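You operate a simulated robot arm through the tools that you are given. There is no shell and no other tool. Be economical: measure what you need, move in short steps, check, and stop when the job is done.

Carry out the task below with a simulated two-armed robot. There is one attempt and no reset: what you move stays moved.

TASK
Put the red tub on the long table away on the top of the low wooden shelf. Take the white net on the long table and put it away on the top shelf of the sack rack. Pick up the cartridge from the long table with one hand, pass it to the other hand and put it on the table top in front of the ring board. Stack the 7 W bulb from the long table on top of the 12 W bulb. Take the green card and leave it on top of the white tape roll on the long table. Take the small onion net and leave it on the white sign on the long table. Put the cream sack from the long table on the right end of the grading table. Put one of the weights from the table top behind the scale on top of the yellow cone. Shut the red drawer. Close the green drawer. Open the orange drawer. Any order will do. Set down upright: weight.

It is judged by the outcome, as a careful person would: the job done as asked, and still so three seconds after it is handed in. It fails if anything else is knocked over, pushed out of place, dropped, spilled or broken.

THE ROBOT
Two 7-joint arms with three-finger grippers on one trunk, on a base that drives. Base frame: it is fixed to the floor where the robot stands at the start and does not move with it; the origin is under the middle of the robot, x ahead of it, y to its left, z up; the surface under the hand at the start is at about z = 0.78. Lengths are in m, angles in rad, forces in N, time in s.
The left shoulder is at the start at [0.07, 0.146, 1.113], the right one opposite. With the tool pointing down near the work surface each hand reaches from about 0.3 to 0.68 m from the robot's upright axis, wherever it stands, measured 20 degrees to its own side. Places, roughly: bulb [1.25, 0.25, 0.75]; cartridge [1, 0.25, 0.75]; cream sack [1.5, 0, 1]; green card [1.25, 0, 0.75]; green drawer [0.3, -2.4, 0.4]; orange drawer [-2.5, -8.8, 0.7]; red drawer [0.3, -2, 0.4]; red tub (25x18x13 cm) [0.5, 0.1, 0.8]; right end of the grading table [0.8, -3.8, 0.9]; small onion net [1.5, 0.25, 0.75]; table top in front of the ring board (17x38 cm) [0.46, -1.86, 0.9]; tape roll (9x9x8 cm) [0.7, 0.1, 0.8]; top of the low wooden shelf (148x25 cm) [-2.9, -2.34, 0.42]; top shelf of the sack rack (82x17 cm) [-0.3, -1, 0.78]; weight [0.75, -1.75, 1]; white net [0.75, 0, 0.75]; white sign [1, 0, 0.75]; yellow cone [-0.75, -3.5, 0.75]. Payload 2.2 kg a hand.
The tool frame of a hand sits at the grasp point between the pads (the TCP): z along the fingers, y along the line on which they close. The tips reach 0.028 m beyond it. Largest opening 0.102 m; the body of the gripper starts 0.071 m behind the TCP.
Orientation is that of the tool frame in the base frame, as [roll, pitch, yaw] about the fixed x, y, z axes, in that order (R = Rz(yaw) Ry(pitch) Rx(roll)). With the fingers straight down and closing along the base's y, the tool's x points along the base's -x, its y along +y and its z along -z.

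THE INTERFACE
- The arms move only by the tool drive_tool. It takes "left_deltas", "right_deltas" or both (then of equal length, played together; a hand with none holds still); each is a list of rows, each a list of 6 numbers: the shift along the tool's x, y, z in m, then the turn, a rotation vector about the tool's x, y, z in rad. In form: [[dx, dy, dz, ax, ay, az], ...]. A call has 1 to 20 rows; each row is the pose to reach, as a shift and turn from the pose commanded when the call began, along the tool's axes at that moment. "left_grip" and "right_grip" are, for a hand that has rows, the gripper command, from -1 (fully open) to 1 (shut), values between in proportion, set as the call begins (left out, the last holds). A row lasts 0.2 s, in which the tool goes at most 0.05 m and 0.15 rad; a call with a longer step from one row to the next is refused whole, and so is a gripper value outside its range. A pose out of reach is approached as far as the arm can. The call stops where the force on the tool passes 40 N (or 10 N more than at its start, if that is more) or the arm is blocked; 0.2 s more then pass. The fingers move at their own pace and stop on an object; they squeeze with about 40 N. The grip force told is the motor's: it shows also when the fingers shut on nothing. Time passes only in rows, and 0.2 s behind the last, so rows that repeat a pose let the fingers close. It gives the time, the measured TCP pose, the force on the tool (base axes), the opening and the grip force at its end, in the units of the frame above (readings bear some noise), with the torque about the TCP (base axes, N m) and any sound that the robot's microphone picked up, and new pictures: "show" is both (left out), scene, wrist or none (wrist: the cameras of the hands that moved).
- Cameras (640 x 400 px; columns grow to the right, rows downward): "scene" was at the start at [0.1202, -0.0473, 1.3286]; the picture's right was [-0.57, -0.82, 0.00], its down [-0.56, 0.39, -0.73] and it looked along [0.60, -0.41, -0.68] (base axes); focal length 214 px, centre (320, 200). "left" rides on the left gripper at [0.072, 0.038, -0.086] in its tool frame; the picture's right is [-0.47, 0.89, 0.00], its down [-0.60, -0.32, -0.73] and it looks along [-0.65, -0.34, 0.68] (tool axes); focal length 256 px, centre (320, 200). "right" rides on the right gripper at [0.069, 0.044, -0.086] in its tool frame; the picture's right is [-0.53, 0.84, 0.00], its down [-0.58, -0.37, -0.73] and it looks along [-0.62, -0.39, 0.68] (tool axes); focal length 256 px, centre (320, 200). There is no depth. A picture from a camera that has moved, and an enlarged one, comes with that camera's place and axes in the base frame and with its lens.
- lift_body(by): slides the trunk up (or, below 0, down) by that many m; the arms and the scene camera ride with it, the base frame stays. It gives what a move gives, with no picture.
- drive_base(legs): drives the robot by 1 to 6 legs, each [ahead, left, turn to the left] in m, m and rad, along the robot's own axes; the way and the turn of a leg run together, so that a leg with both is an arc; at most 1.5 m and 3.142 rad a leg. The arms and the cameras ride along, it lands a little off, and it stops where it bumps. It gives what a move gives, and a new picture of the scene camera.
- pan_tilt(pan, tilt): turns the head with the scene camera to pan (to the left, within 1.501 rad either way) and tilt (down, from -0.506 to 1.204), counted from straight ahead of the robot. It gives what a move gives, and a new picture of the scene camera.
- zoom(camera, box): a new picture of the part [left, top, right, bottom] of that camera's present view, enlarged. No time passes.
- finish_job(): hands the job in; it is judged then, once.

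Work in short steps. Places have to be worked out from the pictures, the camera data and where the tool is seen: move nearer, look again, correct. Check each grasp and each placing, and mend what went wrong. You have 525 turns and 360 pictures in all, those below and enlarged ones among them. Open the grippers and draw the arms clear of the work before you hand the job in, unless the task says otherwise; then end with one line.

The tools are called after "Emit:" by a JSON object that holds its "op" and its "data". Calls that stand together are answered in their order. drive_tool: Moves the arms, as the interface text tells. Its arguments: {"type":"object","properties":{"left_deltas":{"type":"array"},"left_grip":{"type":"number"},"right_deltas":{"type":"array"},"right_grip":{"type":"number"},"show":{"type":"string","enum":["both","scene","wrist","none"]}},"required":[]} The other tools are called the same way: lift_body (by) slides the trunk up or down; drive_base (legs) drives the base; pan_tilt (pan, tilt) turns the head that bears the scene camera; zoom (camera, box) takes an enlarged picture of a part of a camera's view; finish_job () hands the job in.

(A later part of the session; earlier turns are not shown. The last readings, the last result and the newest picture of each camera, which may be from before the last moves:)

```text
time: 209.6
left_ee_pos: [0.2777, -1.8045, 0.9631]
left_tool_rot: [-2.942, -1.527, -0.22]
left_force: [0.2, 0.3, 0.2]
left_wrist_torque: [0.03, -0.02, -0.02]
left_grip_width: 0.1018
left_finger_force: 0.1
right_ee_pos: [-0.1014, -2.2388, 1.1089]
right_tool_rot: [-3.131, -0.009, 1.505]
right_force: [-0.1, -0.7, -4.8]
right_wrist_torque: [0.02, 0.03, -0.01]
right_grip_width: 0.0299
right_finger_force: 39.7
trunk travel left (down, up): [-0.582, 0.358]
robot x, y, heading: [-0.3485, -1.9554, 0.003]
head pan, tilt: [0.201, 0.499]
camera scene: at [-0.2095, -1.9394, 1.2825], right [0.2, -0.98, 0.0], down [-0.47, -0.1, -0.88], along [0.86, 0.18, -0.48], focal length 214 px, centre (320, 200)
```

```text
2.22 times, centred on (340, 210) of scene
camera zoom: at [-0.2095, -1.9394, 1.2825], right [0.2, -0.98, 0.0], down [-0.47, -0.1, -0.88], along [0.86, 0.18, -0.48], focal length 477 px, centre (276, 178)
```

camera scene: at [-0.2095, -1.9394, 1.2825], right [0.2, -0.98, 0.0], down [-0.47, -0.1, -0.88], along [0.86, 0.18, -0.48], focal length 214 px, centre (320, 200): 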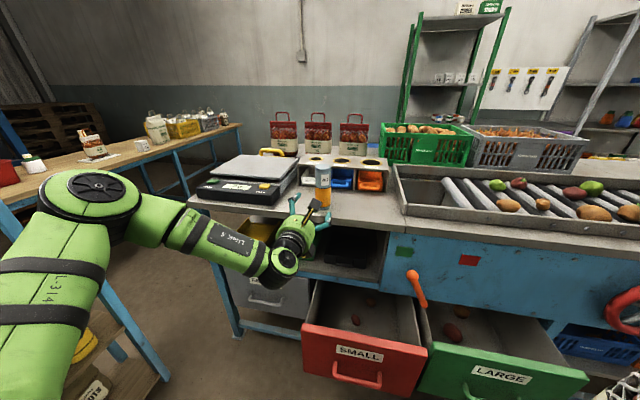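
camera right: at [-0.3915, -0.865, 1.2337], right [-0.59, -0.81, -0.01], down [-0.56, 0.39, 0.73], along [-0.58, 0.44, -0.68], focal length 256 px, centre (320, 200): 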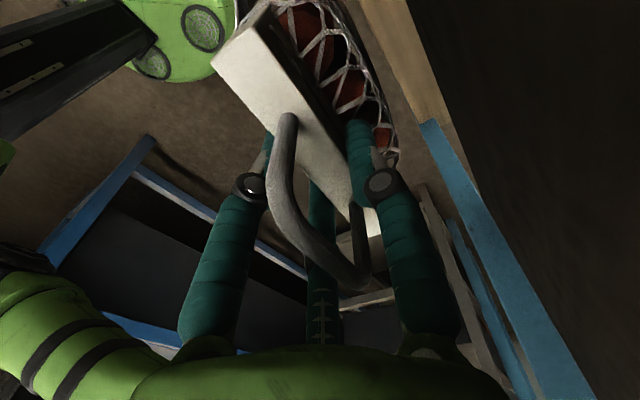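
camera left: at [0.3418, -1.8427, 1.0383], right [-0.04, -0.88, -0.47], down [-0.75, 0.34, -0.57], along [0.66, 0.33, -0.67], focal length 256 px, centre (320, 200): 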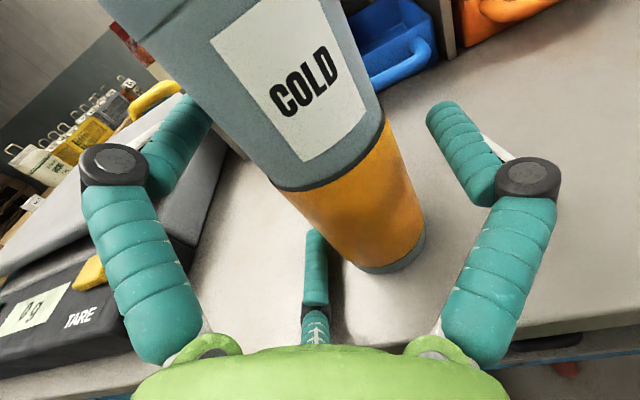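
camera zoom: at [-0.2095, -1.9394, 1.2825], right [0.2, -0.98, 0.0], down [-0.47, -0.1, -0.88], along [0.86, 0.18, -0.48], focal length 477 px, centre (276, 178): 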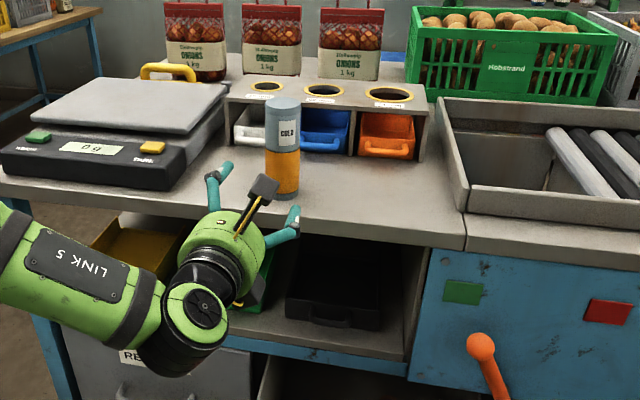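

Cartridge is in place. I raise the trunk and the left hand, then bring the net over the free tabletop to set it down for a re-grip by its loop.

Emit:
{"op": "lift_body", "data": {"by": 0.118}}

Emit:
{"op": "drive_tool", "data": {"left_deltas": [[0.04, 0, 0, 0, 0, 0], [0.08, 0, 0, 0, 0, 0], [0.12, 0, 0, 0, 0, 0], [0.15, 0, -0.03, 0, 0, 0]], "right_deltas": [[0, 0, 0, 0, 0, 0], [0, 0.04, 0, 0, 0, 0], [0, 0.08, 0, 0, 0, 0], [0, 0.1, 0, 0, 0, 0]], "show": "scene"}}

```text
time: 211.0
left_ee_pos: [0.2783, -1.8035, 1.0798]
left_tool_rot: [-2.939, -1.526, -0.222]
left_force: [-0.1, -0.3, -1.1]
left_wrist_torque: [-0.02, 0.0, 0.03]
left_grip_width: 0.102
left_finger_force: 0.0
right_ee_pos: [-0.1005, -2.2373, 1.2279]
right_tool_rot: [-3.131, -0.009, 1.506]
right_force: [0.0, 0.3, -5.3]
right_wrist_torque: [-0.04, 0.02, -0.01]
right_grip_width: 0.0301
right_finger_force: 40.2
trunk travel left (down, up): [-0.7, 0.24]
robot x, y, heading: [-0.3523, -1.9537, 0.001]
head pan, tilt: [0.201, 0.499]
```

```text
time: 212.0
left_ee_pos: [0.2511, -1.8073, 1.2353]
left_tool_rot: [-2.912, -1.528, -0.251]
left_force: [-0.6, -0.4, 0.7]
left_wrist_torque: [-0.02, 0.03, 0.02]
left_grip_width: 0.1017
left_finger_force: 0.1
right_ee_pos: [-0.004, -2.2447, 1.2253]
right_tool_rot: [-3.135, -0.008, 1.505]
right_force: [-1.6, -0.5, -5.5]
right_wrist_torque: [-0.02, -0.02, 0.06]
right_grip_width: 0.0303
right_finger_force: 40.2
trunk travel left (down, up): [-0.7, 0.24]
robot x, y, heading: [-0.3537, -1.9567, -0.002]
head pan, tilt: [0.201, 0.499]
camera scene: at [-0.2136, -1.9399, 1.4009], right [0.2, -0.98, 0.0], down [-0.47, -0.1, -0.88], along [0.86, 0.18, -0.48], focal length 214 px, centre (320, 200)
```

scene: 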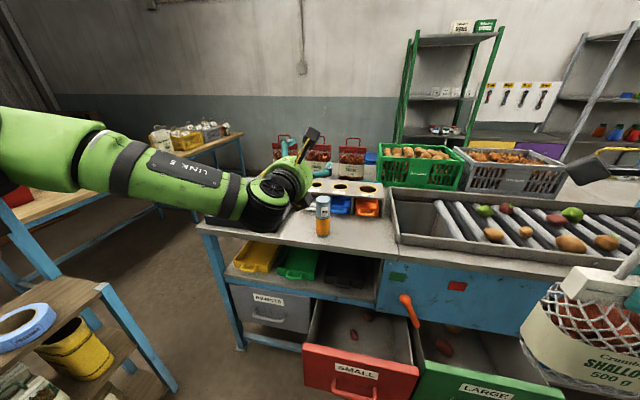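

Emit:
{"op": "drive_base", "data": {"legs": [[0.18, 0, 0]]}}

Emit:
{"op": "drive_tool", "data": {"right_deltas": [[0.03, 0.025, 0, 0, 0, 0], [0.06, 0.05, 0, 0, 0, 0], [0.09, 0.075, 0, 0, 0, 0], [0.12, 0.1, 0, 0, 0, 0], [0.15, 0.125, 0, 0, 0, 0], [0.18, 0.15, 0, 0, 0, 0], [0.21, 0.175, 0, 0, 0, 0], [0.24, 0.2, 0, 0, 0, 0], [0.27, 0.225, 0, 0, 0, 0], [0.297, 0.245, 0, 0, 0, 0]], "show": "both"}}

```text
time: 213.5
left_ee_pos: [0.4299, -1.8046, 1.2345]
left_tool_rot: [-2.927, -1.529, -0.235]
left_force: [0.1, -0.2, 0.5]
left_wrist_torque: [-0.03, 0.01, 0.01]
left_grip_width: 0.1021
left_finger_force: 0.1
right_ee_pos: [0.1754, -2.2442, 1.2266]
right_tool_rot: [-3.134, -0.009, 1.507]
right_force: [-0.3, -0.8, -5.2]
right_wrist_torque: [-0.01, 0.01, 0.0]
right_grip_width: 0.03
right_finger_force: 39.7
trunk travel left (down, up): [-0.7, 0.24]
robot x, y, heading: [-0.1751, -1.9577, -0.001]
head pan, tilt: [0.201, 0.499]
camera scene: at [-0.0345, -1.9391, 1.401], right [0.2, -0.98, 0.0], down [-0.47, -0.1, -0.88], along [0.86, 0.18, -0.48], focal length 214 px, centre (320, 200)
```

scene: 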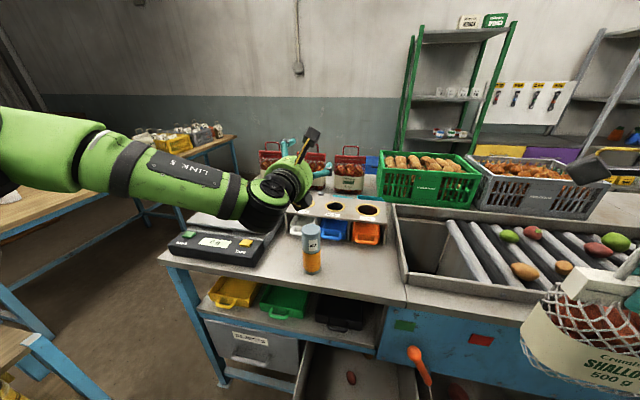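

```text
time: 215.7
left_ee_pos: [0.4324, -1.8041, 1.2322]
left_tool_rot: [-2.97, -1.527, -0.192]
left_force: [0.3, 0.0, -0.4]
left_wrist_torque: [0.03, -0.01, -0.02]
left_grip_width: 0.1019
left_finger_force: 0.2
right_ee_pos: [0.3849, -1.9801, 1.2049]
right_tool_rot: [-3.132, -0.006, 1.506]
right_force: [0.5, 0.1, -5.4]
right_wrist_torque: [-0.05, 0.02, 0.01]
right_grip_width: 0.0302
right_finger_force: 40.6
right hand out of reach, approached as far as the arm can: row 8, 9, 10
trunk travel left (down, up): [-0.7, 0.24]
robot x, y, heading: [-0.1732, -1.956, -0.002]
head pan, tilt: [0.201, 0.499]
camera scene: at [-0.0309, -1.9374, 1.4005], right [0.2, -0.98, 0.0], down [-0.47, -0.1, -0.88], along [0.86, 0.18, -0.48], focal length 214 px, centre (320, 200)
camera right: at [0.4348, -1.9149, 1.2907], right [0.81, -0.59, -0.01], down [-0.39, -0.56, 0.73], along [-0.44, -0.59, -0.68], focal length 256 px, centre (320, 200)
```

scene: 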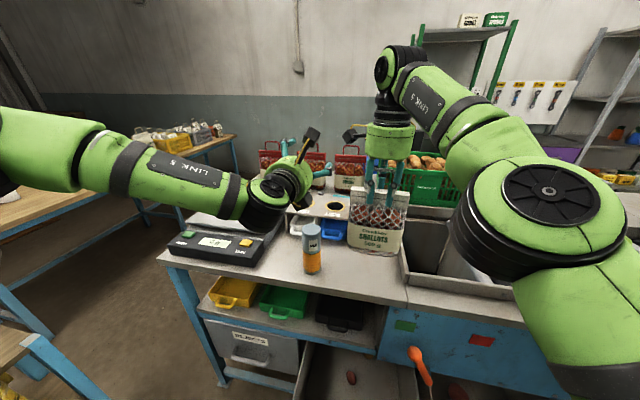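
right: 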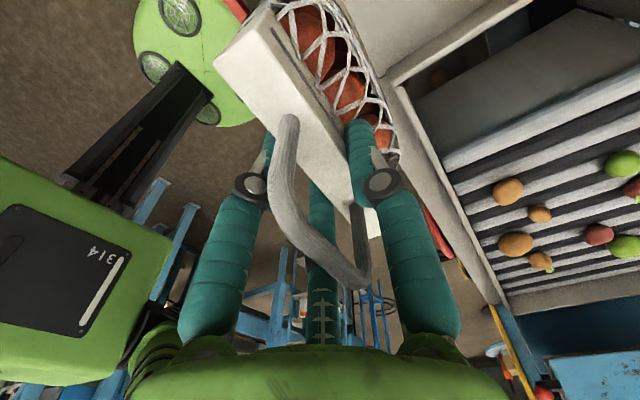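

I drive 5 cm closer and lower the net onto the tabletop.

Emit:
{"op": "drive_base", "data": {"legs": [[0.05, 0, 0]]}}

Emit:
{"op": "drive_tool", "data": {"right_deltas": [[0, 0, 0.04, 0, 0, 0], [0, 0, 0.08, 0, 0, 0], [0, 0, 0.115, 0, 0, 0], [0, 0, 0.125, 0, 0, 0], [0, 0, 0.135, 0, 0, 0], [0, 0, 0.14, 0, 0, 0], [0, 0, 0.145, 0, 0, 0]], "show": "both"}}

```text
time: 216.7
left_ee_pos: [0.4746, -1.8044, 1.2362]
left_tool_rot: [-2.902, -1.535, -0.261]
left_force: [-0.2, -0.4, 0.5]
left_wrist_torque: [-0.03, 0.04, 0.02]
left_grip_width: 0.1019
left_finger_force: 0.1
right_ee_pos: [0.4277, -1.9814, 1.2087]
right_tool_rot: [-3.137, -0.008, 1.505]
right_force: [-1.5, -0.5, -4.3]
right_wrist_torque: [-0.03, -0.04, -0.01]
right_grip_width: 0.0302
right_finger_force: 39.9
trunk travel left (down, up): [-0.7, 0.24]
robot x, y, heading: [-0.125, -1.9557, 0.006]
head pan, tilt: [0.201, 0.499]
camera scene: at [0.0099, -1.939, 1.4015], right [0.2, -0.98, 0.0], down [-0.46, -0.1, -0.88], along [0.86, 0.18, -0.47], focal length 214 px, centre (320, 200)
```

scene: 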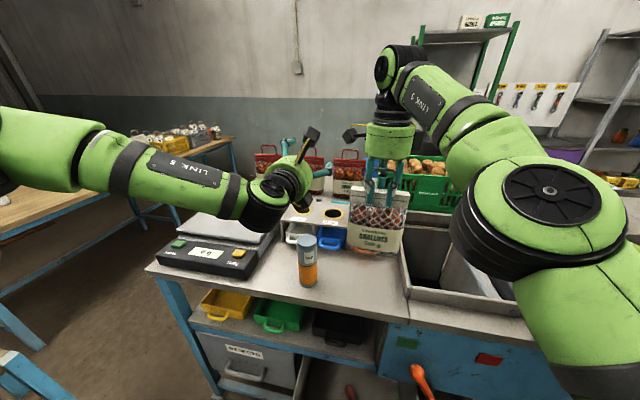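

```text
time: 218.2
left_ee_pos: [0.4803, -1.8051, 1.2337]
left_tool_rot: [-2.935, -1.529, -0.227]
left_force: [-0.8, 0.6, 0.9]
left_wrist_torque: [0.03, -0.05, -0.01]
left_grip_width: 0.1022
left_finger_force: 0.1
right_ee_pos: [0.4319, -1.9803, 1.0614]
right_tool_rot: [-3.135, -0.009, 1.507]
right_force: [1.4, 0.0, -2.6]
right_wrist_torque: [0.06, -0.27, -0.07]
right_grip_width: 0.0301
right_finger_force: 40.1
trunk travel left (down, up): [-0.7, 0.24]
robot x, y, heading: [-0.1239, -1.9614, -0.003]
head pan, tilt: [0.201, 0.499]
camera scene: at [0.0165, -1.9389, 1.4007], right [0.2, -0.98, 0.0], down [-0.47, -0.1, -0.88], along [0.86, 0.18, -0.48], focal length 214 px, centre (320, 200)
camera right: at [0.4808, -1.9151, 1.1474], right [0.81, -0.59, -0.01], down [-0.4, -0.56, 0.73], along [-0.43, -0.59, -0.69], focal length 256 px, centre (320, 200)
```

scene: 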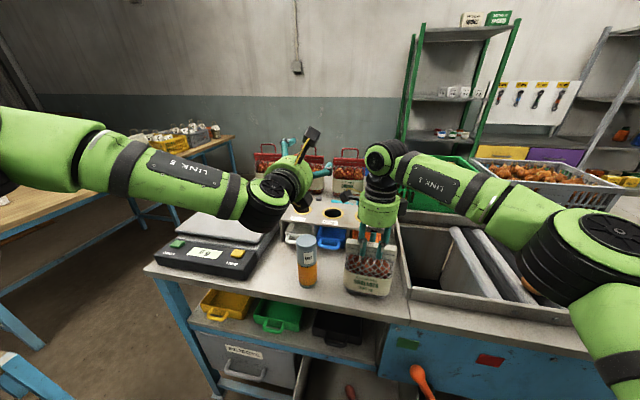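
right: 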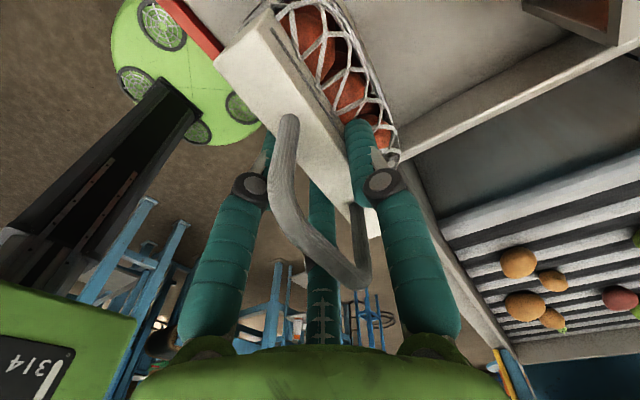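

Net is touching. I lower 2 mm, release and raise the right hand clear.

Emit:
{"op": "drive_tool", "data": {"right_deltas": [[0, 0, 0.003, 0, 0, 0], [0, 0, 0.003, 0, 0, 0]], "show": "none"}}

Emit:
{"op": "drive_tool", "data": {"right_deltas": [[0, 0, 0, 0, 0, 0], [0, 0, 0, 0, 0, 0], [0, 0, -0.03, 0, 0, 0], [0, 0, -0.07, 0, 0, 0], [0, 0, -0.11, 0, 0, 0], [0, -0.03, -0.14, 0, 0, 0], [-0.03, -0.06, -0.14, 0, 0, 0], [-0.06, -0.09, -0.14, 0, 0, 0], [-0.1, -0.11, -0.14, 0, 0, 0], [-0.14, -0.13, -0.14, 0, 0, 0], [-0.18, -0.15, -0.14, 0, 0, 0]], "right_grip": -1, "show": "scene"}}

```text
time: 218.8
left_ee_pos: [0.4782, -1.8055, 1.2344]
left_tool_rot: [-2.917, -1.53, -0.247]
left_force: [-0.2, -0.2, 0.4]
left_wrist_torque: [-0.01, 0.0, -0.01]
left_grip_width: 0.1021
left_finger_force: 0.1
right_ee_pos: [0.4296, -1.9817, 1.0615]
right_tool_rot: [-3.138, -0.011, 1.505]
right_force: [1.3, -2.0, 15.9]
right_wrist_torque: [0.6, -0.73, -0.14]
right_grip_width: 0.03
right_finger_force: 40.1
trunk travel left (down, up): [-0.7, 0.24]
robot x, y, heading: [-0.1234, -1.9568, -0.0]
head pan, tilt: [0.201, 0.499]
```

```text
time: 221.2
left_ee_pos: [0.4789, -1.8073, 1.2338]
left_tool_rot: [-2.893, -1.531, -0.271]
left_force: [-0.5, -0.5, -0.2]
left_wrist_torque: [-0.04, 0.0, 0.01]
left_grip_width: 0.1023
left_finger_force: 0.1
right_ee_pos: [0.2688, -2.1525, 1.1974]
right_tool_rot: [-3.135, -0.009, 1.505]
right_force: [-0.2, 0.4, 0.5]
right_wrist_torque: [-0.03, 0.0, 0.01]
right_grip_width: 0.102
right_finger_force: 0.0
trunk travel left (down, up): [-0.7, 0.24]
robot x, y, heading: [-0.1265, -1.9564, 0.002]
head pan, tilt: [0.201, 0.499]
camera scene: at [0.0145, -1.9407, 1.4009], right [0.2, -0.98, 0.0], down [-0.47, -0.09, -0.88], along [0.86, 0.18, -0.48], focal length 214 px, centre (320, 200)
```

scene: 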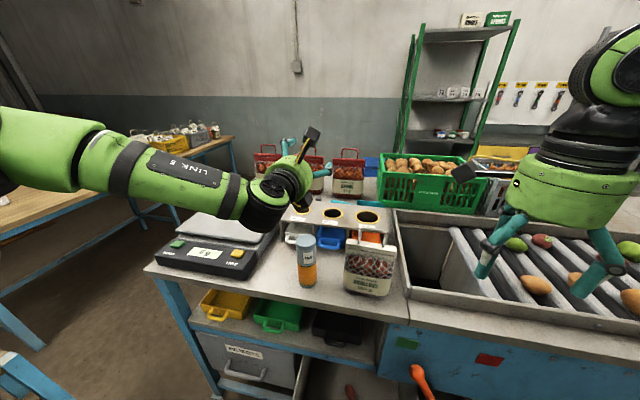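

The net stands on the table. While here I'll shut the drawers: back up, retract and close the left hand, and lower the trunk.

Emit:
{"op": "drive_base", "data": {"legs": [[-0.42, 0, 0], [0, -0.18, 0]]}}

Emit:
{"op": "drive_tool", "data": {"left_deltas": [[0, 0, -0.04, 0, 0, 0], [0, 0, -0.08, 0, 0, 0], [0, 0, -0.12, 0, 0, 0], [0, 0, -0.16, 0, 0, 0]], "left_grip": 1, "show": "none"}}

Emit:
{"op": "lift_body", "data": {"by": -0.69}}

Emit:
{"op": "pan_tilt", "data": {"pan": 0.0, "tilt": 0.3}}

```text
time: 224.9
left_ee_pos: [0.062, -1.9856, 1.2324]
left_tool_rot: [-2.997, -1.528, -0.168]
left_force: [-0.8, 0.2, -0.6]
left_wrist_torque: [0.0, 0.02, 0.0]
left_grip_width: 0.1018
left_finger_force: 0.1
right_ee_pos: [-0.1494, -2.3302, 1.1989]
right_tool_rot: [-3.131, -0.005, 1.502]
right_force: [0.0, 0.2, 0.1]
right_wrist_torque: [0.01, -0.02, 0.0]
right_grip_width: 0.1021
right_finger_force: 0.1
trunk travel left (down, up): [-0.7, 0.24]
robot x, y, heading: [-0.543, -2.1374, -0.005]
head pan, tilt: [0.201, 0.499]
camera scene: at [-0.4028, -2.1167, 1.4006], right [0.2, -0.98, 0.0], down [-0.47, -0.1, -0.88], along [0.86, 0.17, -0.48], focal length 214 px, centre (320, 200)
```

scene: 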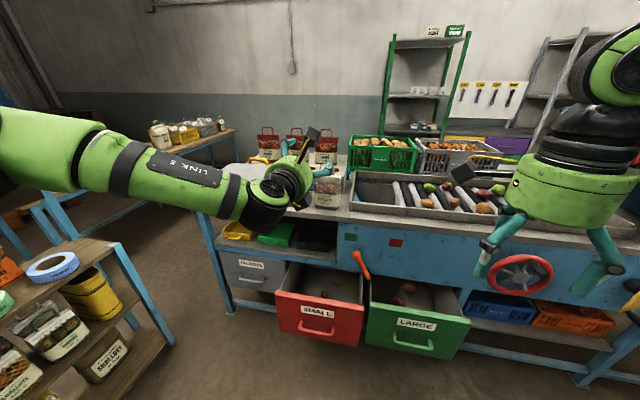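

```text
time: 225.9
left_ee_pos: [-0.0579, -1.9957, 1.2546]
left_tool_rot: [-2.952, -1.529, -0.217]
left_force: [0.7, -0.2, 0.9]
left_wrist_torque: [-0.02, 0.03, 0.02]
left_grip_width: 0.0023
left_finger_force: 31.3
left hand out of reach, approached as far as the arm can: row 3, 4
right_ee_pos: [-0.1485, -2.3324, 1.1984]
right_tool_rot: [-3.133, -0.009, 1.503]
right_force: [-0.2, 0.5, 0.3]
right_wrist_torque: [0.03, -0.01, -0.01]
right_grip_width: 0.1018
right_finger_force: 0.0
trunk travel left (down, up): [-0.7, 0.24]
robot x, y, heading: [-0.5444, -2.1364, -0.004]
head pan, tilt: [0.201, 0.499]
```

```text
refused: -0.69 is not a number from -0.4 to 0.4
```

```text
time: 226.7
left_ee_pos: [-0.0574, -1.9937, 1.2541]
left_tool_rot: [-2.956, -1.528, -0.209]
left_force: [-0.3, -0.1, 0.4]
left_wrist_torque: [-0.04, 0.0, -0.01]
left_grip_width: 0.0021
left_finger_force: 31.0
right_ee_pos: [-0.1492, -2.3317, 1.1993]
right_tool_rot: [-3.133, -0.007, 1.502]
right_force: [-0.8, -0.1, -0.6]
right_wrist_torque: [0.01, -0.04, 0.03]
right_grip_width: 0.1018
right_finger_force: 0.0
trunk travel left (down, up): [-0.7, 0.24]
robot x, y, heading: [-0.5458, -2.134, -0.005]
head pan, tilt: [0.0, 0.3]
camera scene: at [-0.3987, -2.1373, 1.419], right [0.0, -1.0, 0.0], down [-0.3, 0.0, -0.96], along [0.96, 0.0, -0.3], focal length 214 px, centre (320, 200)
```

scene: 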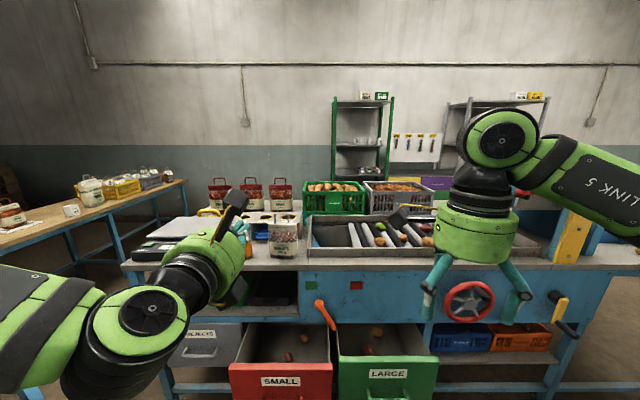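

Trunk moves are limited to 0.4 per call; I lower in two.

Emit:
{"op": "lift_body", "data": {"by": -0.35}}

Emit:
{"op": "lift_body", "data": {"by": -0.34}}

Emit:
{"op": "pan_tilt", "data": {"pan": 0.0, "tilt": 0.2}}

```text
time: 230.1
left_ee_pos: [-0.0571, -1.9941, 0.9048]
left_tool_rot: [-2.953, -1.528, -0.213]
left_force: [-0.5, -0.7, 0.3]
left_wrist_torque: [-0.01, 0.02, 0.0]
left_grip_width: 0.002
left_finger_force: 31.0
right_ee_pos: [-0.1483, -2.3327, 0.8499]
right_tool_rot: [-3.132, -0.006, 1.504]
right_force: [-0.2, -1.2, 0.0]
right_wrist_torque: [0.01, -0.01, -0.03]
right_grip_width: 0.1019
right_finger_force: 0.0
trunk travel left (down, up): [-0.35, 0.59]
robot x, y, heading: [-0.5473, -2.1379, -0.001]
head pan, tilt: [0.0, 0.3]
```

```text
time: 233.4
left_ee_pos: [-0.0573, -1.9936, 0.565]
left_tool_rot: [-2.953, -1.531, -0.215]
left_force: [0.4, 0.4, 0.3]
left_wrist_torque: [0.0, 0.03, 0.0]
left_grip_width: 0.0021
left_finger_force: 31.5
right_ee_pos: [-0.1483, -2.3324, 0.5092]
right_tool_rot: [-3.133, -0.006, 1.502]
right_force: [0.5, 0.4, -1.1]
right_wrist_torque: [-0.04, 0.02, -0.02]
right_grip_width: 0.1019
right_finger_force: 0.1
trunk travel left (down, up): [-0.01, 0.93]
robot x, y, heading: [-0.542, -2.1385, -0.006]
head pan, tilt: [0.0, 0.3]
```

```text
time: 234.1
left_ee_pos: [-0.0579, -1.9934, 0.5646]
left_tool_rot: [-2.952, -1.529, -0.212]
left_force: [0.4, 0.4, 0.4]
left_wrist_torque: [0.0, 0.02, 0.02]
left_grip_width: 0.0024
left_finger_force: 31.7
right_ee_pos: [-0.1491, -2.3325, 0.5086]
right_tool_rot: [-3.133, -0.006, 1.503]
right_force: [-0.7, -0.4, -0.1]
right_wrist_torque: [-0.01, 0.02, 0.0]
right_grip_width: 0.102
right_finger_force: 0.1
trunk travel left (down, up): [-0.01, 0.93]
robot x, y, heading: [-0.5423, -2.1354, -0.001]
head pan, tilt: [0.0, 0.201]
camera scene: at [-0.399, -2.1375, 0.7383], right [0.0, -1.0, 0.0], down [-0.2, 0.0, -0.98], along [0.98, 0.0, -0.2], focal length 214 px, centre (320, 200)
```

scene: 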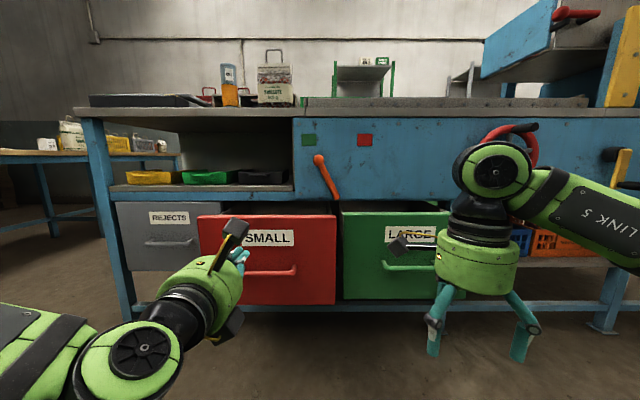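

Red face is centred at y≈−1.99, z 0.32–0.57. I drive 0.18 m closer, lower the fist a bit, then push with the arm.

Emit:
{"op": "drive_base", "data": {"legs": [[0.16, 0, 0]]}}

Emit:
{"op": "drive_tool", "data": {"left_deltas": [[-0.045, 0, 0, 0, 0, 0], [-0.045, 0, 0.03, 0, 0, 0], [-0.045, 0, 0.06, 0, 0, 0], [-0.045, 0, 0.09, 0, 0, 0], [-0.045, 0, 0.12, 0, 0, 0], [-0.045, 0, 0.15, 0, 0, 0], [-0.045, 0, 0.18, 0, 0, 0]], "show": "scene"}}

```text
time: 235.5
left_ee_pos: [0.0995, -1.9942, 0.5652]
left_tool_rot: [-2.952, -1.529, -0.217]
left_force: [-0.6, 0.2, 0.2]
left_wrist_torque: [0.0, 0.01, 0.02]
left_grip_width: 0.002
left_finger_force: 31.4
right_ee_pos: [0.0085, -2.3329, 0.5093]
right_tool_rot: [-3.134, -0.006, 1.503]
right_force: [0.6, -0.2, -0.4]
right_wrist_torque: [-0.02, -0.03, 0.0]
right_grip_width: 0.102
right_finger_force: 0.0
trunk travel left (down, up): [-0.01, 0.93]
robot x, y, heading: [-0.3854, -2.139, -0.002]
head pan, tilt: [0.0, 0.201]
camera scene: at [-0.2417, -2.138, 0.7384], right [0.0, -1.0, 0.0], down [-0.2, 0.0, -0.98], along [0.98, 0.0, -0.2], focal length 214 px, centre (320, 200)
```

scene: 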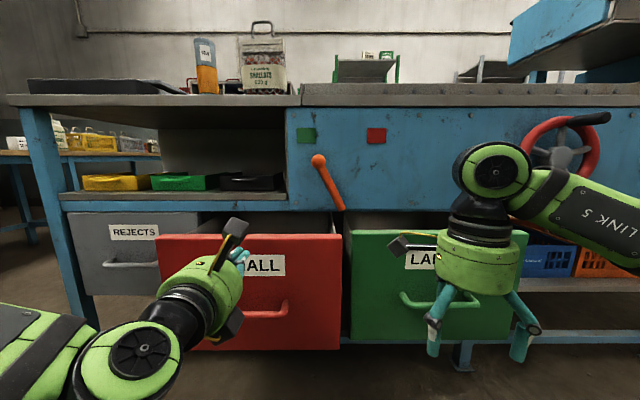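

```text
time: 237.1
left_ee_pos: [0.2784, -1.9995, 0.5116]
left_tool_rot: [-2.938, -1.528, -0.232]
left_force: [0.5, 0.7, 0.6]
left_wrist_torque: [-0.01, 0.05, 0.02]
left_grip_width: 0.002
left_finger_force: 30.7
left hand out of reach, approached as far as the arm can: row 1
right_ee_pos: [0.0083, -2.3322, 0.5094]
right_tool_rot: [-3.133, -0.008, 1.503]
right_force: [1.1, -0.2, -0.1]
right_wrist_torque: [0.0, 0.02, 0.02]
right_grip_width: 0.1017
right_finger_force: 0.0
trunk travel left (down, up): [-0.01, 0.93]
robot x, y, heading: [-0.3847, -2.1362, 0.005]
head pan, tilt: [0.0, 0.201]
camera scene: at [-0.2415, -2.138, 0.7383], right [0.0, -1.0, 0.0], down [-0.2, 0.0, -0.98], along [0.98, 0.0, -0.2], focal length 214 px, centre (320, 200)
```

scene: 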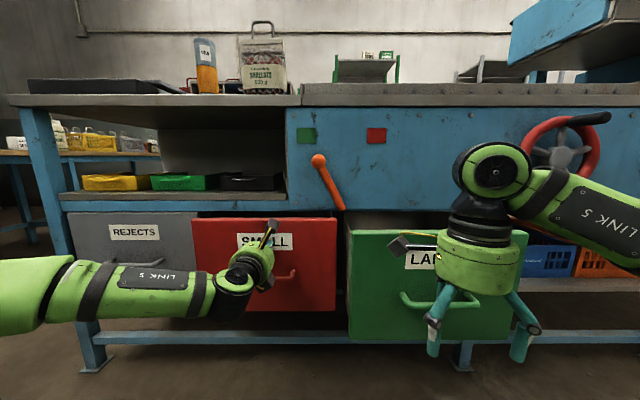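

The drawer slides in easily. I keep pushing until it stops.

Emit:
{"op": "drive_tool", "data": {"left_deltas": [[0, 0, 0.02, 0, 0, 0], [0, 0, 0.04, 0, 0, 0], [0, 0, 0.06, 0, 0, 0], [0, 0, 0.08, 0, 0, 0], [0, 0, 0.1, 0, 0, 0]], "show": "scene"}}

```text
time: 238.3
left_ee_pos: [0.3469, -1.9751, 0.5143]
left_tool_rot: [-2.961, -1.529, -0.203]
left_force: [0.1, -0.4, 0.5]
left_wrist_torque: [-0.02, 0.02, 0.0]
left_grip_width: 0.002
left_finger_force: 30.9
left hand out of reach, approached as far as the arm can: row 3, 4, 5
right_ee_pos: [0.0071, -2.3327, 0.5077]
right_tool_rot: [-3.132, -0.007, 1.503]
right_force: [-0.3, -0.5, 0.8]
right_wrist_torque: [-0.01, -0.01, 0.01]
right_grip_width: 0.1022
right_finger_force: 0.0
trunk travel left (down, up): [-0.01, 0.93]
robot x, y, heading: [-0.3912, -2.1377, -0.004]
head pan, tilt: [0.0, 0.201]
camera scene: at [-0.2416, -2.1379, 0.7384], right [0.0, -1.0, 0.0], down [-0.2, 0.0, -0.98], along [0.98, 0.0, -0.2], focal length 214 px, centre (320, 200)
```

scene: 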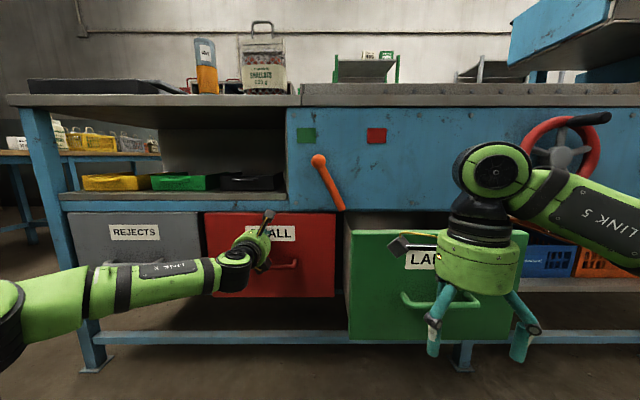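

Almost flush with REJECTS; a final nudge with the base.

Emit:
{"op": "drive_base", "data": {"legs": [[0.04, 0, 0]]}}

Emit:
{"op": "zoom", "data": {"camera": "scene", "box": [60, 190, 360, 320]}}

```text
time: 239.1
left_ee_pos: [0.3581, -1.9756, 0.5146]
left_tool_rot: [-2.962, -1.528, -0.203]
left_force: [-15.3, 1.6, 1.8]
left_wrist_torque: [-0.02, -0.26, 0.14]
left_grip_width: 0.0023
left_finger_force: 31.3
right_ee_pos: [0.0251, -2.3309, 0.509]
right_tool_rot: [-3.136, -0.007, 1.503]
right_force: [-0.1, 0.3, -0.4]
right_wrist_torque: [-0.03, 0.02, -0.02]
right_grip_width: 0.1021
right_finger_force: 0.1
trunk travel left (down, up): [-0.01, 0.93]
robot x, y, heading: [-0.3653, -2.1353, -0.001]
head pan, tilt: [0.0, 0.201]
stopped in leg 1: the force on the tool passed its limit at 148 N (the readings are from after the stop); the commanded pose is now the measured one
camera scene: at [-0.2261, -2.1374, 0.7386], right [0.0, -1.0, 0.0], down [-0.2, 0.0, -0.98], along [0.98, 0.0, -0.2], focal length 214 px, centre (320, 200)
```

scene: 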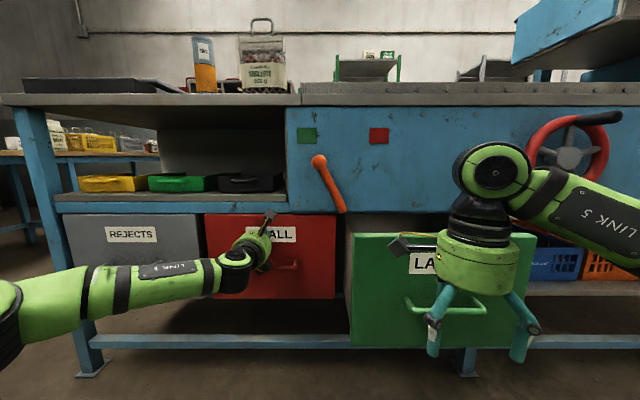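

```text
2.13 times, centred on (210, 255) of scene
camera zoom: at [-0.2261, -2.1374, 0.7386], right [0.0, -1.0, 0.0], down [-0.2, 0.0, -0.98], along [0.98, 0.0, -0.2], focal length 458 px, centre (555, 83)
```

zoom: 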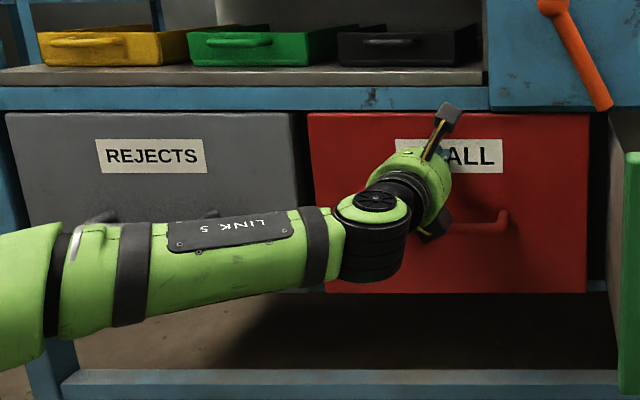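

Red drawer is shut (items on the table unmoved). I back off, shift right and push the green drawer the same way.

Emit:
{"op": "drive_base", "data": {"legs": [[-0.28, 0, 0], [0, -0.41, 0]]}}

```text
time: 243.2
left_ee_pos: [0.0803, -2.3904, 0.5125]
left_tool_rot: [-2.973, -1.526, -0.193]
left_force: [-0.5, 1.1, -0.2]
left_wrist_torque: [-0.02, -0.02, 0.02]
left_grip_width: 0.0024
left_finger_force: 31.2
right_ee_pos: [-0.254, -2.7455, 0.5093]
right_tool_rot: [-3.13, -0.006, 1.5]
right_force: [0.6, -0.2, 0.1]
right_wrist_torque: [0.0, 0.02, 0.03]
right_grip_width: 0.1018
right_finger_force: 0.0
trunk travel left (down, up): [-0.01, 0.93]
robot x, y, heading: [-0.6482, -2.551, -0.003]
head pan, tilt: [0.0, 0.201]
camera scene: at [-0.5048, -2.5507, 0.7384], right [0.0, -1.0, 0.0], down [-0.2, 0.0, -0.98], along [0.98, 0.0, -0.2], focal length 214 px, centre (320, 200)
```

scene: 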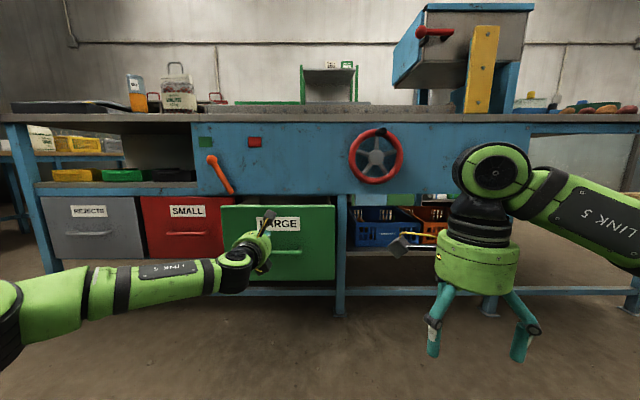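

Lined up with the green drawer. I drive forward to push it home.

Emit:
{"op": "drive_base", "data": {"legs": [[0.26, 0, 0]]}}

Emit:
{"op": "zoom", "data": {"camera": "scene", "box": [0, 170, 400, 320]}}

```text
time: 245.1
left_ee_pos: [0.3409, -2.3917, 0.5124]
left_tool_rot: [-2.973, -1.525, -0.191]
left_force: [-0.4, 0.1, -0.2]
left_wrist_torque: [-0.01, 0.0, -0.02]
left_grip_width: 0.0022
left_finger_force: 31.3
right_ee_pos: [0.0061, -2.7463, 0.508]
right_tool_rot: [-3.132, -0.007, 1.5]
right_force: [0.1, 0.8, 0.4]
right_wrist_torque: [-0.02, -0.02, 0.0]
right_grip_width: 0.1021
right_finger_force: 0.0
trunk travel left (down, up): [-0.01, 0.93]
robot x, y, heading: [-0.3894, -2.5534, -0.004]
head pan, tilt: [0.0, 0.201]
camera scene: at [-0.2441, -2.5517, 0.7383], right [0.0, -1.0, 0.0], down [-0.2, 0.0, -0.98], along [0.98, 0.0, -0.2], focal length 214 px, centre (320, 200)
```

scene: 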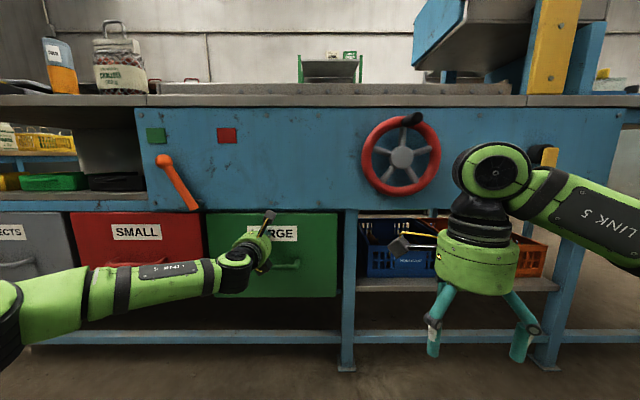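

```text
1.60 times, centred on (200, 245) of scene
camera zoom: at [-0.2441, -2.5517, 0.7383], right [0.0, -1.0, 0.0], down [-0.2, 0.0, -0.98], along [0.98, 0.0, -0.2], focal length 343 px, centre (512, 128)
```

zoom: 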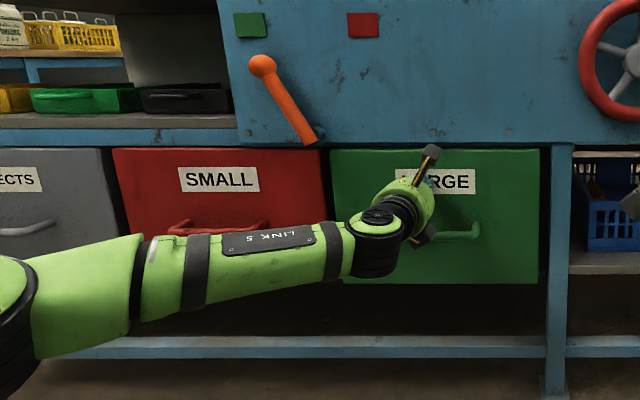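

A final gentle arm push (~1.5 cm) on the green drawer.

Emit:
{"op": "drive_tool", "data": {"left_deltas": [[0, 0, 0.008, 0, 0, 0], [0, 0, 0.014, 0, 0, 0], [0, 0, 0.02, 0, 0, 0]], "show": "none"}}

```text
time: 245.9
left_ee_pos: [0.3521, -2.382, 0.5131]
left_tool_rot: [-2.978, -1.524, -0.189]
left_force: [0.0, -0.6, 0.5]
left_wrist_torque: [-0.02, 0.04, -0.02]
left_grip_width: 0.0024
left_finger_force: 31.7
left hand out of reach, approached as far as the arm can: row 1, 2, 3
right_ee_pos: [0.0064, -2.7465, 0.5083]
right_tool_rot: [-3.133, -0.007, 1.501]
right_force: [0.5, -0.2, 0.1]
right_wrist_torque: [-0.04, -0.01, 0.01]
right_grip_width: 0.1016
right_finger_force: 0.0
trunk travel left (down, up): [-0.01, 0.93]
robot x, y, heading: [-0.3872, -2.5506, -0.008]
head pan, tilt: [0.0, 0.201]
```

Emit:
{"op": "drive_base", "data": {"legs": [[0.015, 0, 0]]}}

Emit:
{"op": "drive_base", "data": {"legs": [[-0.3, 0, 0]]}}

```text
time: 246.7
left_ee_pos: [0.358, -2.3843, 0.5153]
left_tool_rot: [-2.975, -1.524, -0.189]
left_force: [-7.1, 0.5, 1.1]
left_wrist_torque: [-0.03, -0.14, 0.08]
left_grip_width: 0.002
left_finger_force: 31.6
right_ee_pos: [0.0154, -2.7465, 0.51]
right_tool_rot: [-3.133, -0.007, 1.5]
right_force: [-0.2, 0.0, -0.1]
right_wrist_torque: [0.04, 0.02, -0.02]
right_grip_width: 0.1019
right_finger_force: 0.3
trunk travel left (down, up): [-0.01, 0.93]
robot x, y, heading: [-0.38, -2.5514, -0.001]
head pan, tilt: [0.0, 0.201]
stopped in leg 1: the force on the tool passed its limit at 74 N (the readings are from after the stop); the commanded pose is now the measured one
camera scene: at [-0.2352, -2.5515, 0.7385], right [0.0, -1.0, 0.0], down [-0.2, 0.0, -0.98], along [0.98, 0.0, -0.2], focal length 214 px, centre (320, 200)
```

scene: 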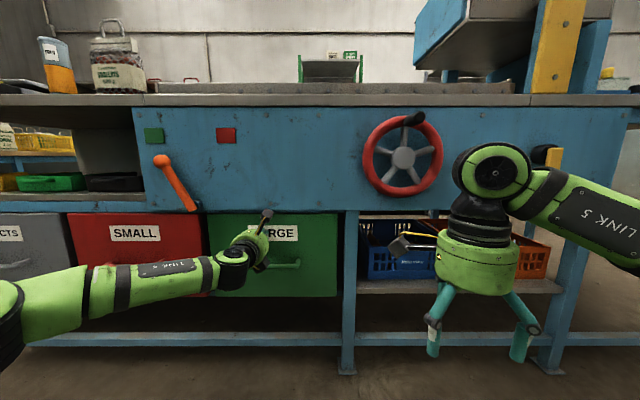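

```text
time: 248.8
left_ee_pos: [0.0608, -2.3804, 0.5125]
left_tool_rot: [-2.981, -1.524, -0.181]
left_force: [-0.2, 0.1, 0.7]
left_wrist_torque: [0.02, 0.01, 0.02]
left_grip_width: 0.0022
left_finger_force: 31.0
right_ee_pos: [-0.2813, -2.7447, 0.5078]
right_tool_rot: [-3.131, -0.006, 1.506]
right_force: [-0.1, 0.2, -0.9]
right_wrist_torque: [-0.02, -0.01, -0.01]
right_grip_width: 0.1017
right_finger_force: 0.0
trunk travel left (down, up): [-0.01, 0.93]
robot x, y, heading: [-0.6773, -2.5522, 0.001]
head pan, tilt: [0.0, 0.201]
camera scene: at [-0.5327, -2.5508, 0.7384], right [0.0, -1.0, 0.0], down [-0.2, 0.0, -0.98], along [0.98, 0.0, -0.2], focal length 214 px, centre (320, 200)
```

scene: 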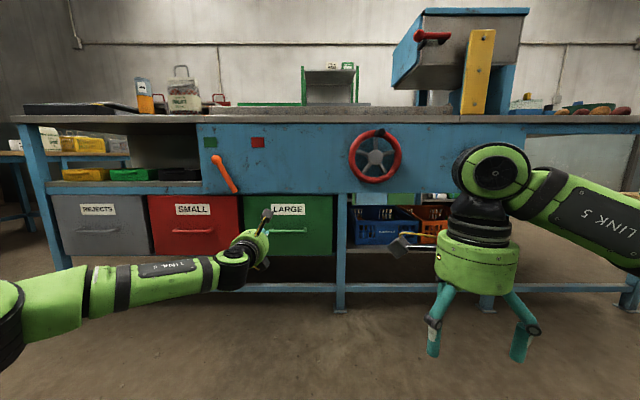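

Both drawers are shut. I raise the trunk and look from higher up at the weights behind the scale.

Emit:
{"op": "lift_body", "data": {"by": 0.4}}

Emit:
{"op": "lift_body", "data": {"by": 0.39}}

Emit:
{"op": "drive_base", "data": {"legs": [[0.45, 0.75, 0]]}}

Emit:
{"op": "pan_tilt", "data": {"pan": 0.15, "tilt": 0.55}}

```text
time: 252.6
left_ee_pos: [0.0602, -2.3809, 0.9136]
left_tool_rot: [-2.98, -1.523, -0.183]
left_force: [-0.1, -0.5, 0.0]
left_wrist_torque: [0.0, 0.01, 0.01]
left_grip_width: 0.002
left_finger_force: 31.0
right_ee_pos: [-0.2819, -2.7459, 0.908]
right_tool_rot: [-3.131, -0.006, 1.505]
right_force: [0.2, -0.9, 0.6]
right_wrist_torque: [0.0, -0.03, -0.01]
right_grip_width: 0.102
right_finger_force: 0.0
trunk travel left (down, up): [-0.41, 0.53]
robot x, y, heading: [-0.6761, -2.553, -0.005]
head pan, tilt: [0.0, 0.201]
```

```text
time: 256.4
left_ee_pos: [0.0606, -2.3808, 1.3032]
left_tool_rot: [-2.982, -1.523, -0.182]
left_force: [-0.2, -0.1, -0.6]
left_wrist_torque: [0.0, 0.0, -0.02]
left_grip_width: 0.0018
left_finger_force: 31.0
right_ee_pos: [-0.2822, -2.7448, 1.2972]
right_tool_rot: [-3.131, -0.006, 1.504]
right_force: [0.2, 0.1, 0.8]
right_wrist_torque: [0.03, 0.02, 0.02]
right_grip_width: 0.1023
right_finger_force: 0.2
trunk travel left (down, up): [-0.8, 0.14]
robot x, y, heading: [-0.6748, -2.5512, -0.0]
head pan, tilt: [0.0, 0.201]
```

```text
time: 261.0
left_ee_pos: [0.5053, -1.6279, 1.3031]
left_tool_rot: [-2.967, -1.525, -0.194]
left_force: [-0.8, 0.0, 1.0]
left_wrist_torque: [0.0, -0.03, 0.01]
left_grip_width: 0.0021
left_finger_force: 31.5
right_ee_pos: [0.1651, -1.9927, 1.2981]
right_tool_rot: [-3.131, -0.009, 1.507]
right_force: [-0.5, -0.1, 0.6]
right_wrist_torque: [0.04, 0.0, -0.01]
right_grip_width: 0.102
right_finger_force: 0.0
trunk travel left (down, up): [-0.8, 0.14]
robot x, y, heading: [-0.2287, -1.7996, 0.004]
head pan, tilt: [0.0, 0.201]
camera scene: at [-0.0866, -1.8008, 1.5284], right [0.0, -1.0, 0.0], down [-0.2, 0.0, -0.98], along [0.98, 0.0, -0.2], focal length 214 px, centre (320, 200)
```

scene: 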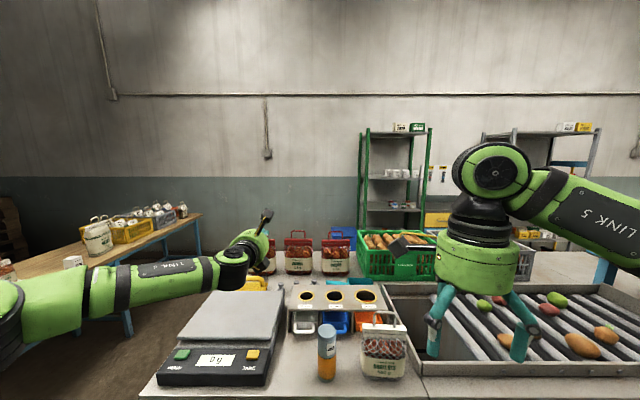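

```text
time: 261.8
left_ee_pos: [0.5067, -1.6263, 1.3034]
left_tool_rot: [-2.987, -1.525, -0.173]
left_force: [0.7, 0.1, -0.3]
left_wrist_torque: [0.01, 0.03, -0.02]
left_grip_width: 0.0021
left_finger_force: 31.4
right_ee_pos: [0.1658, -1.9929, 1.2978]
right_tool_rot: [-3.129, -0.009, 1.509]
right_force: [0.4, -0.5, -0.3]
right_wrist_torque: [0.01, 0.02, -0.02]
right_grip_width: 0.1019
right_finger_force: 0.0
trunk travel left (down, up): [-0.8, 0.14]
robot x, y, heading: [-0.2323, -1.8045, -0.0]
head pan, tilt: [0.15, 0.55]
camera scene: at [-0.0902, -1.7861, 1.4961], right [0.15, -0.99, 0.0], down [-0.52, -0.08, -0.85], along [0.84, 0.13, -0.52], focal length 214 px, centre (320, 200)
```

scene: 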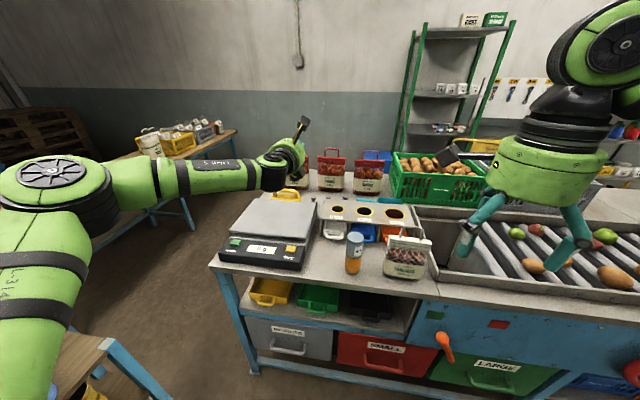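

Emit:
{"op": "zoom", "data": {"camera": "left", "box": [0, 0, 640, 400]}}

Emit:
{"op": "zoom", "data": {"camera": "scene", "box": [230, 140, 410, 280]}}

```text
1.00 times, centred on (320, 200) of left (not enlarged: the box is as wide or as high as the picture)
camera zoom: at [0.4235, -1.6632, 1.3794], right [-0.04, -0.88, -0.47], down [-0.75, 0.33, -0.57], along [0.66, 0.33, -0.68], focal length 256 px, centre (320, 200)
```

zoom: 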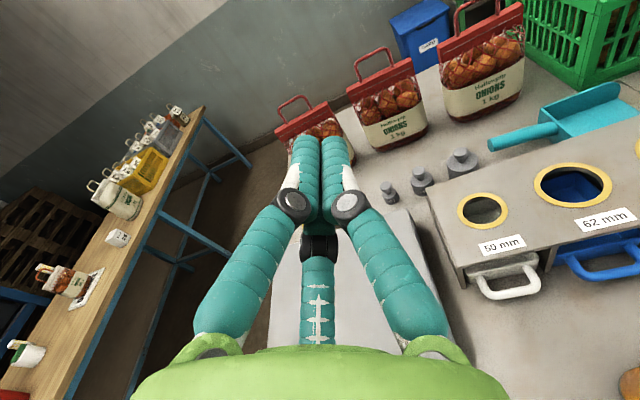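

```text
2.86 times, centred on (320, 210) of scene
camera zoom: at [-0.0902, -1.7861, 1.4961], right [0.15, -0.99, 0.0], down [-0.52, -0.08, -0.85], along [0.84, 0.13, -0.52], focal length 613 px, centre (320, 171)
```

zoom: 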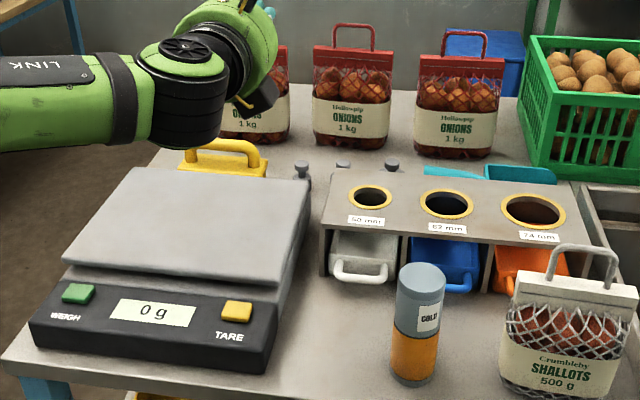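

Three knobbed weights stand at x≈0.81, y≈−1.61/−1.69/−1.77 — reachable from the table's north end. Let me also look toward the yellow cone.

Emit:
{"op": "pan_tilt", "data": {"pan": -1.5, "tilt": 0.3}}

Emit:
{"op": "zoom", "data": {"camera": "scene", "box": [320, 100, 640, 300]}}

```text
time: 263.5
left_ee_pos: [0.5064, -1.6273, 1.3029]
left_tool_rot: [-2.982, -1.523, -0.177]
left_force: [0.1, -0.4, 0.3]
left_wrist_torque: [-0.03, -0.03, 0.0]
left_grip_width: 0.0022
left_finger_force: 31.0
right_ee_pos: [0.1667, -1.9933, 1.2981]
right_tool_rot: [-3.131, -0.007, 1.51]
right_force: [-0.1, -0.2, -0.1]
right_wrist_torque: [0.01, -0.04, 0.02]
right_grip_width: 0.1021
right_finger_force: 0.0
trunk travel left (down, up): [-0.8, 0.14]
robot x, y, heading: [-0.2278, -1.7981, 0.007]
head pan, tilt: [-1.499, 0.3]
camera scene: at [-0.172, -1.8933, 1.5191], right [-1.0, -0.08, 0.0], down [-0.02, 0.29, -0.96], along [0.07, -0.95, -0.3], focal length 214 px, centre (320, 200)
```

scene: 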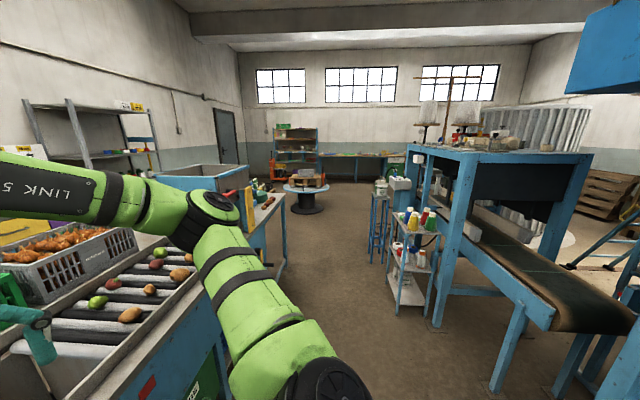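

```text
2.00 times, centred on (480, 200) of scene
camera zoom: at [-0.172, -1.8933, 1.5191], right [-1.0, -0.08, 0.0], down [-0.02, 0.29, -0.96], along [0.07, -0.95, -0.3], focal length 429 px, centre (0, 200)
```

zoom: 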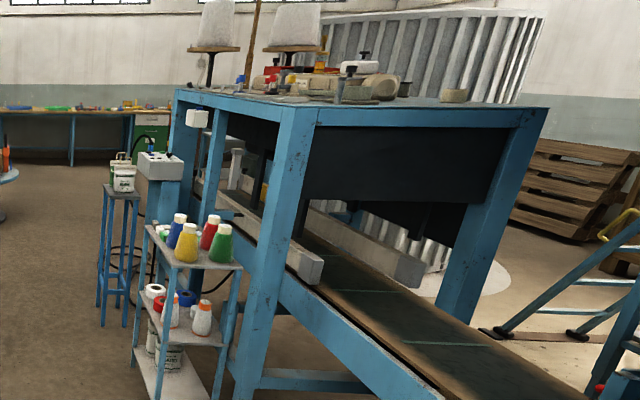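

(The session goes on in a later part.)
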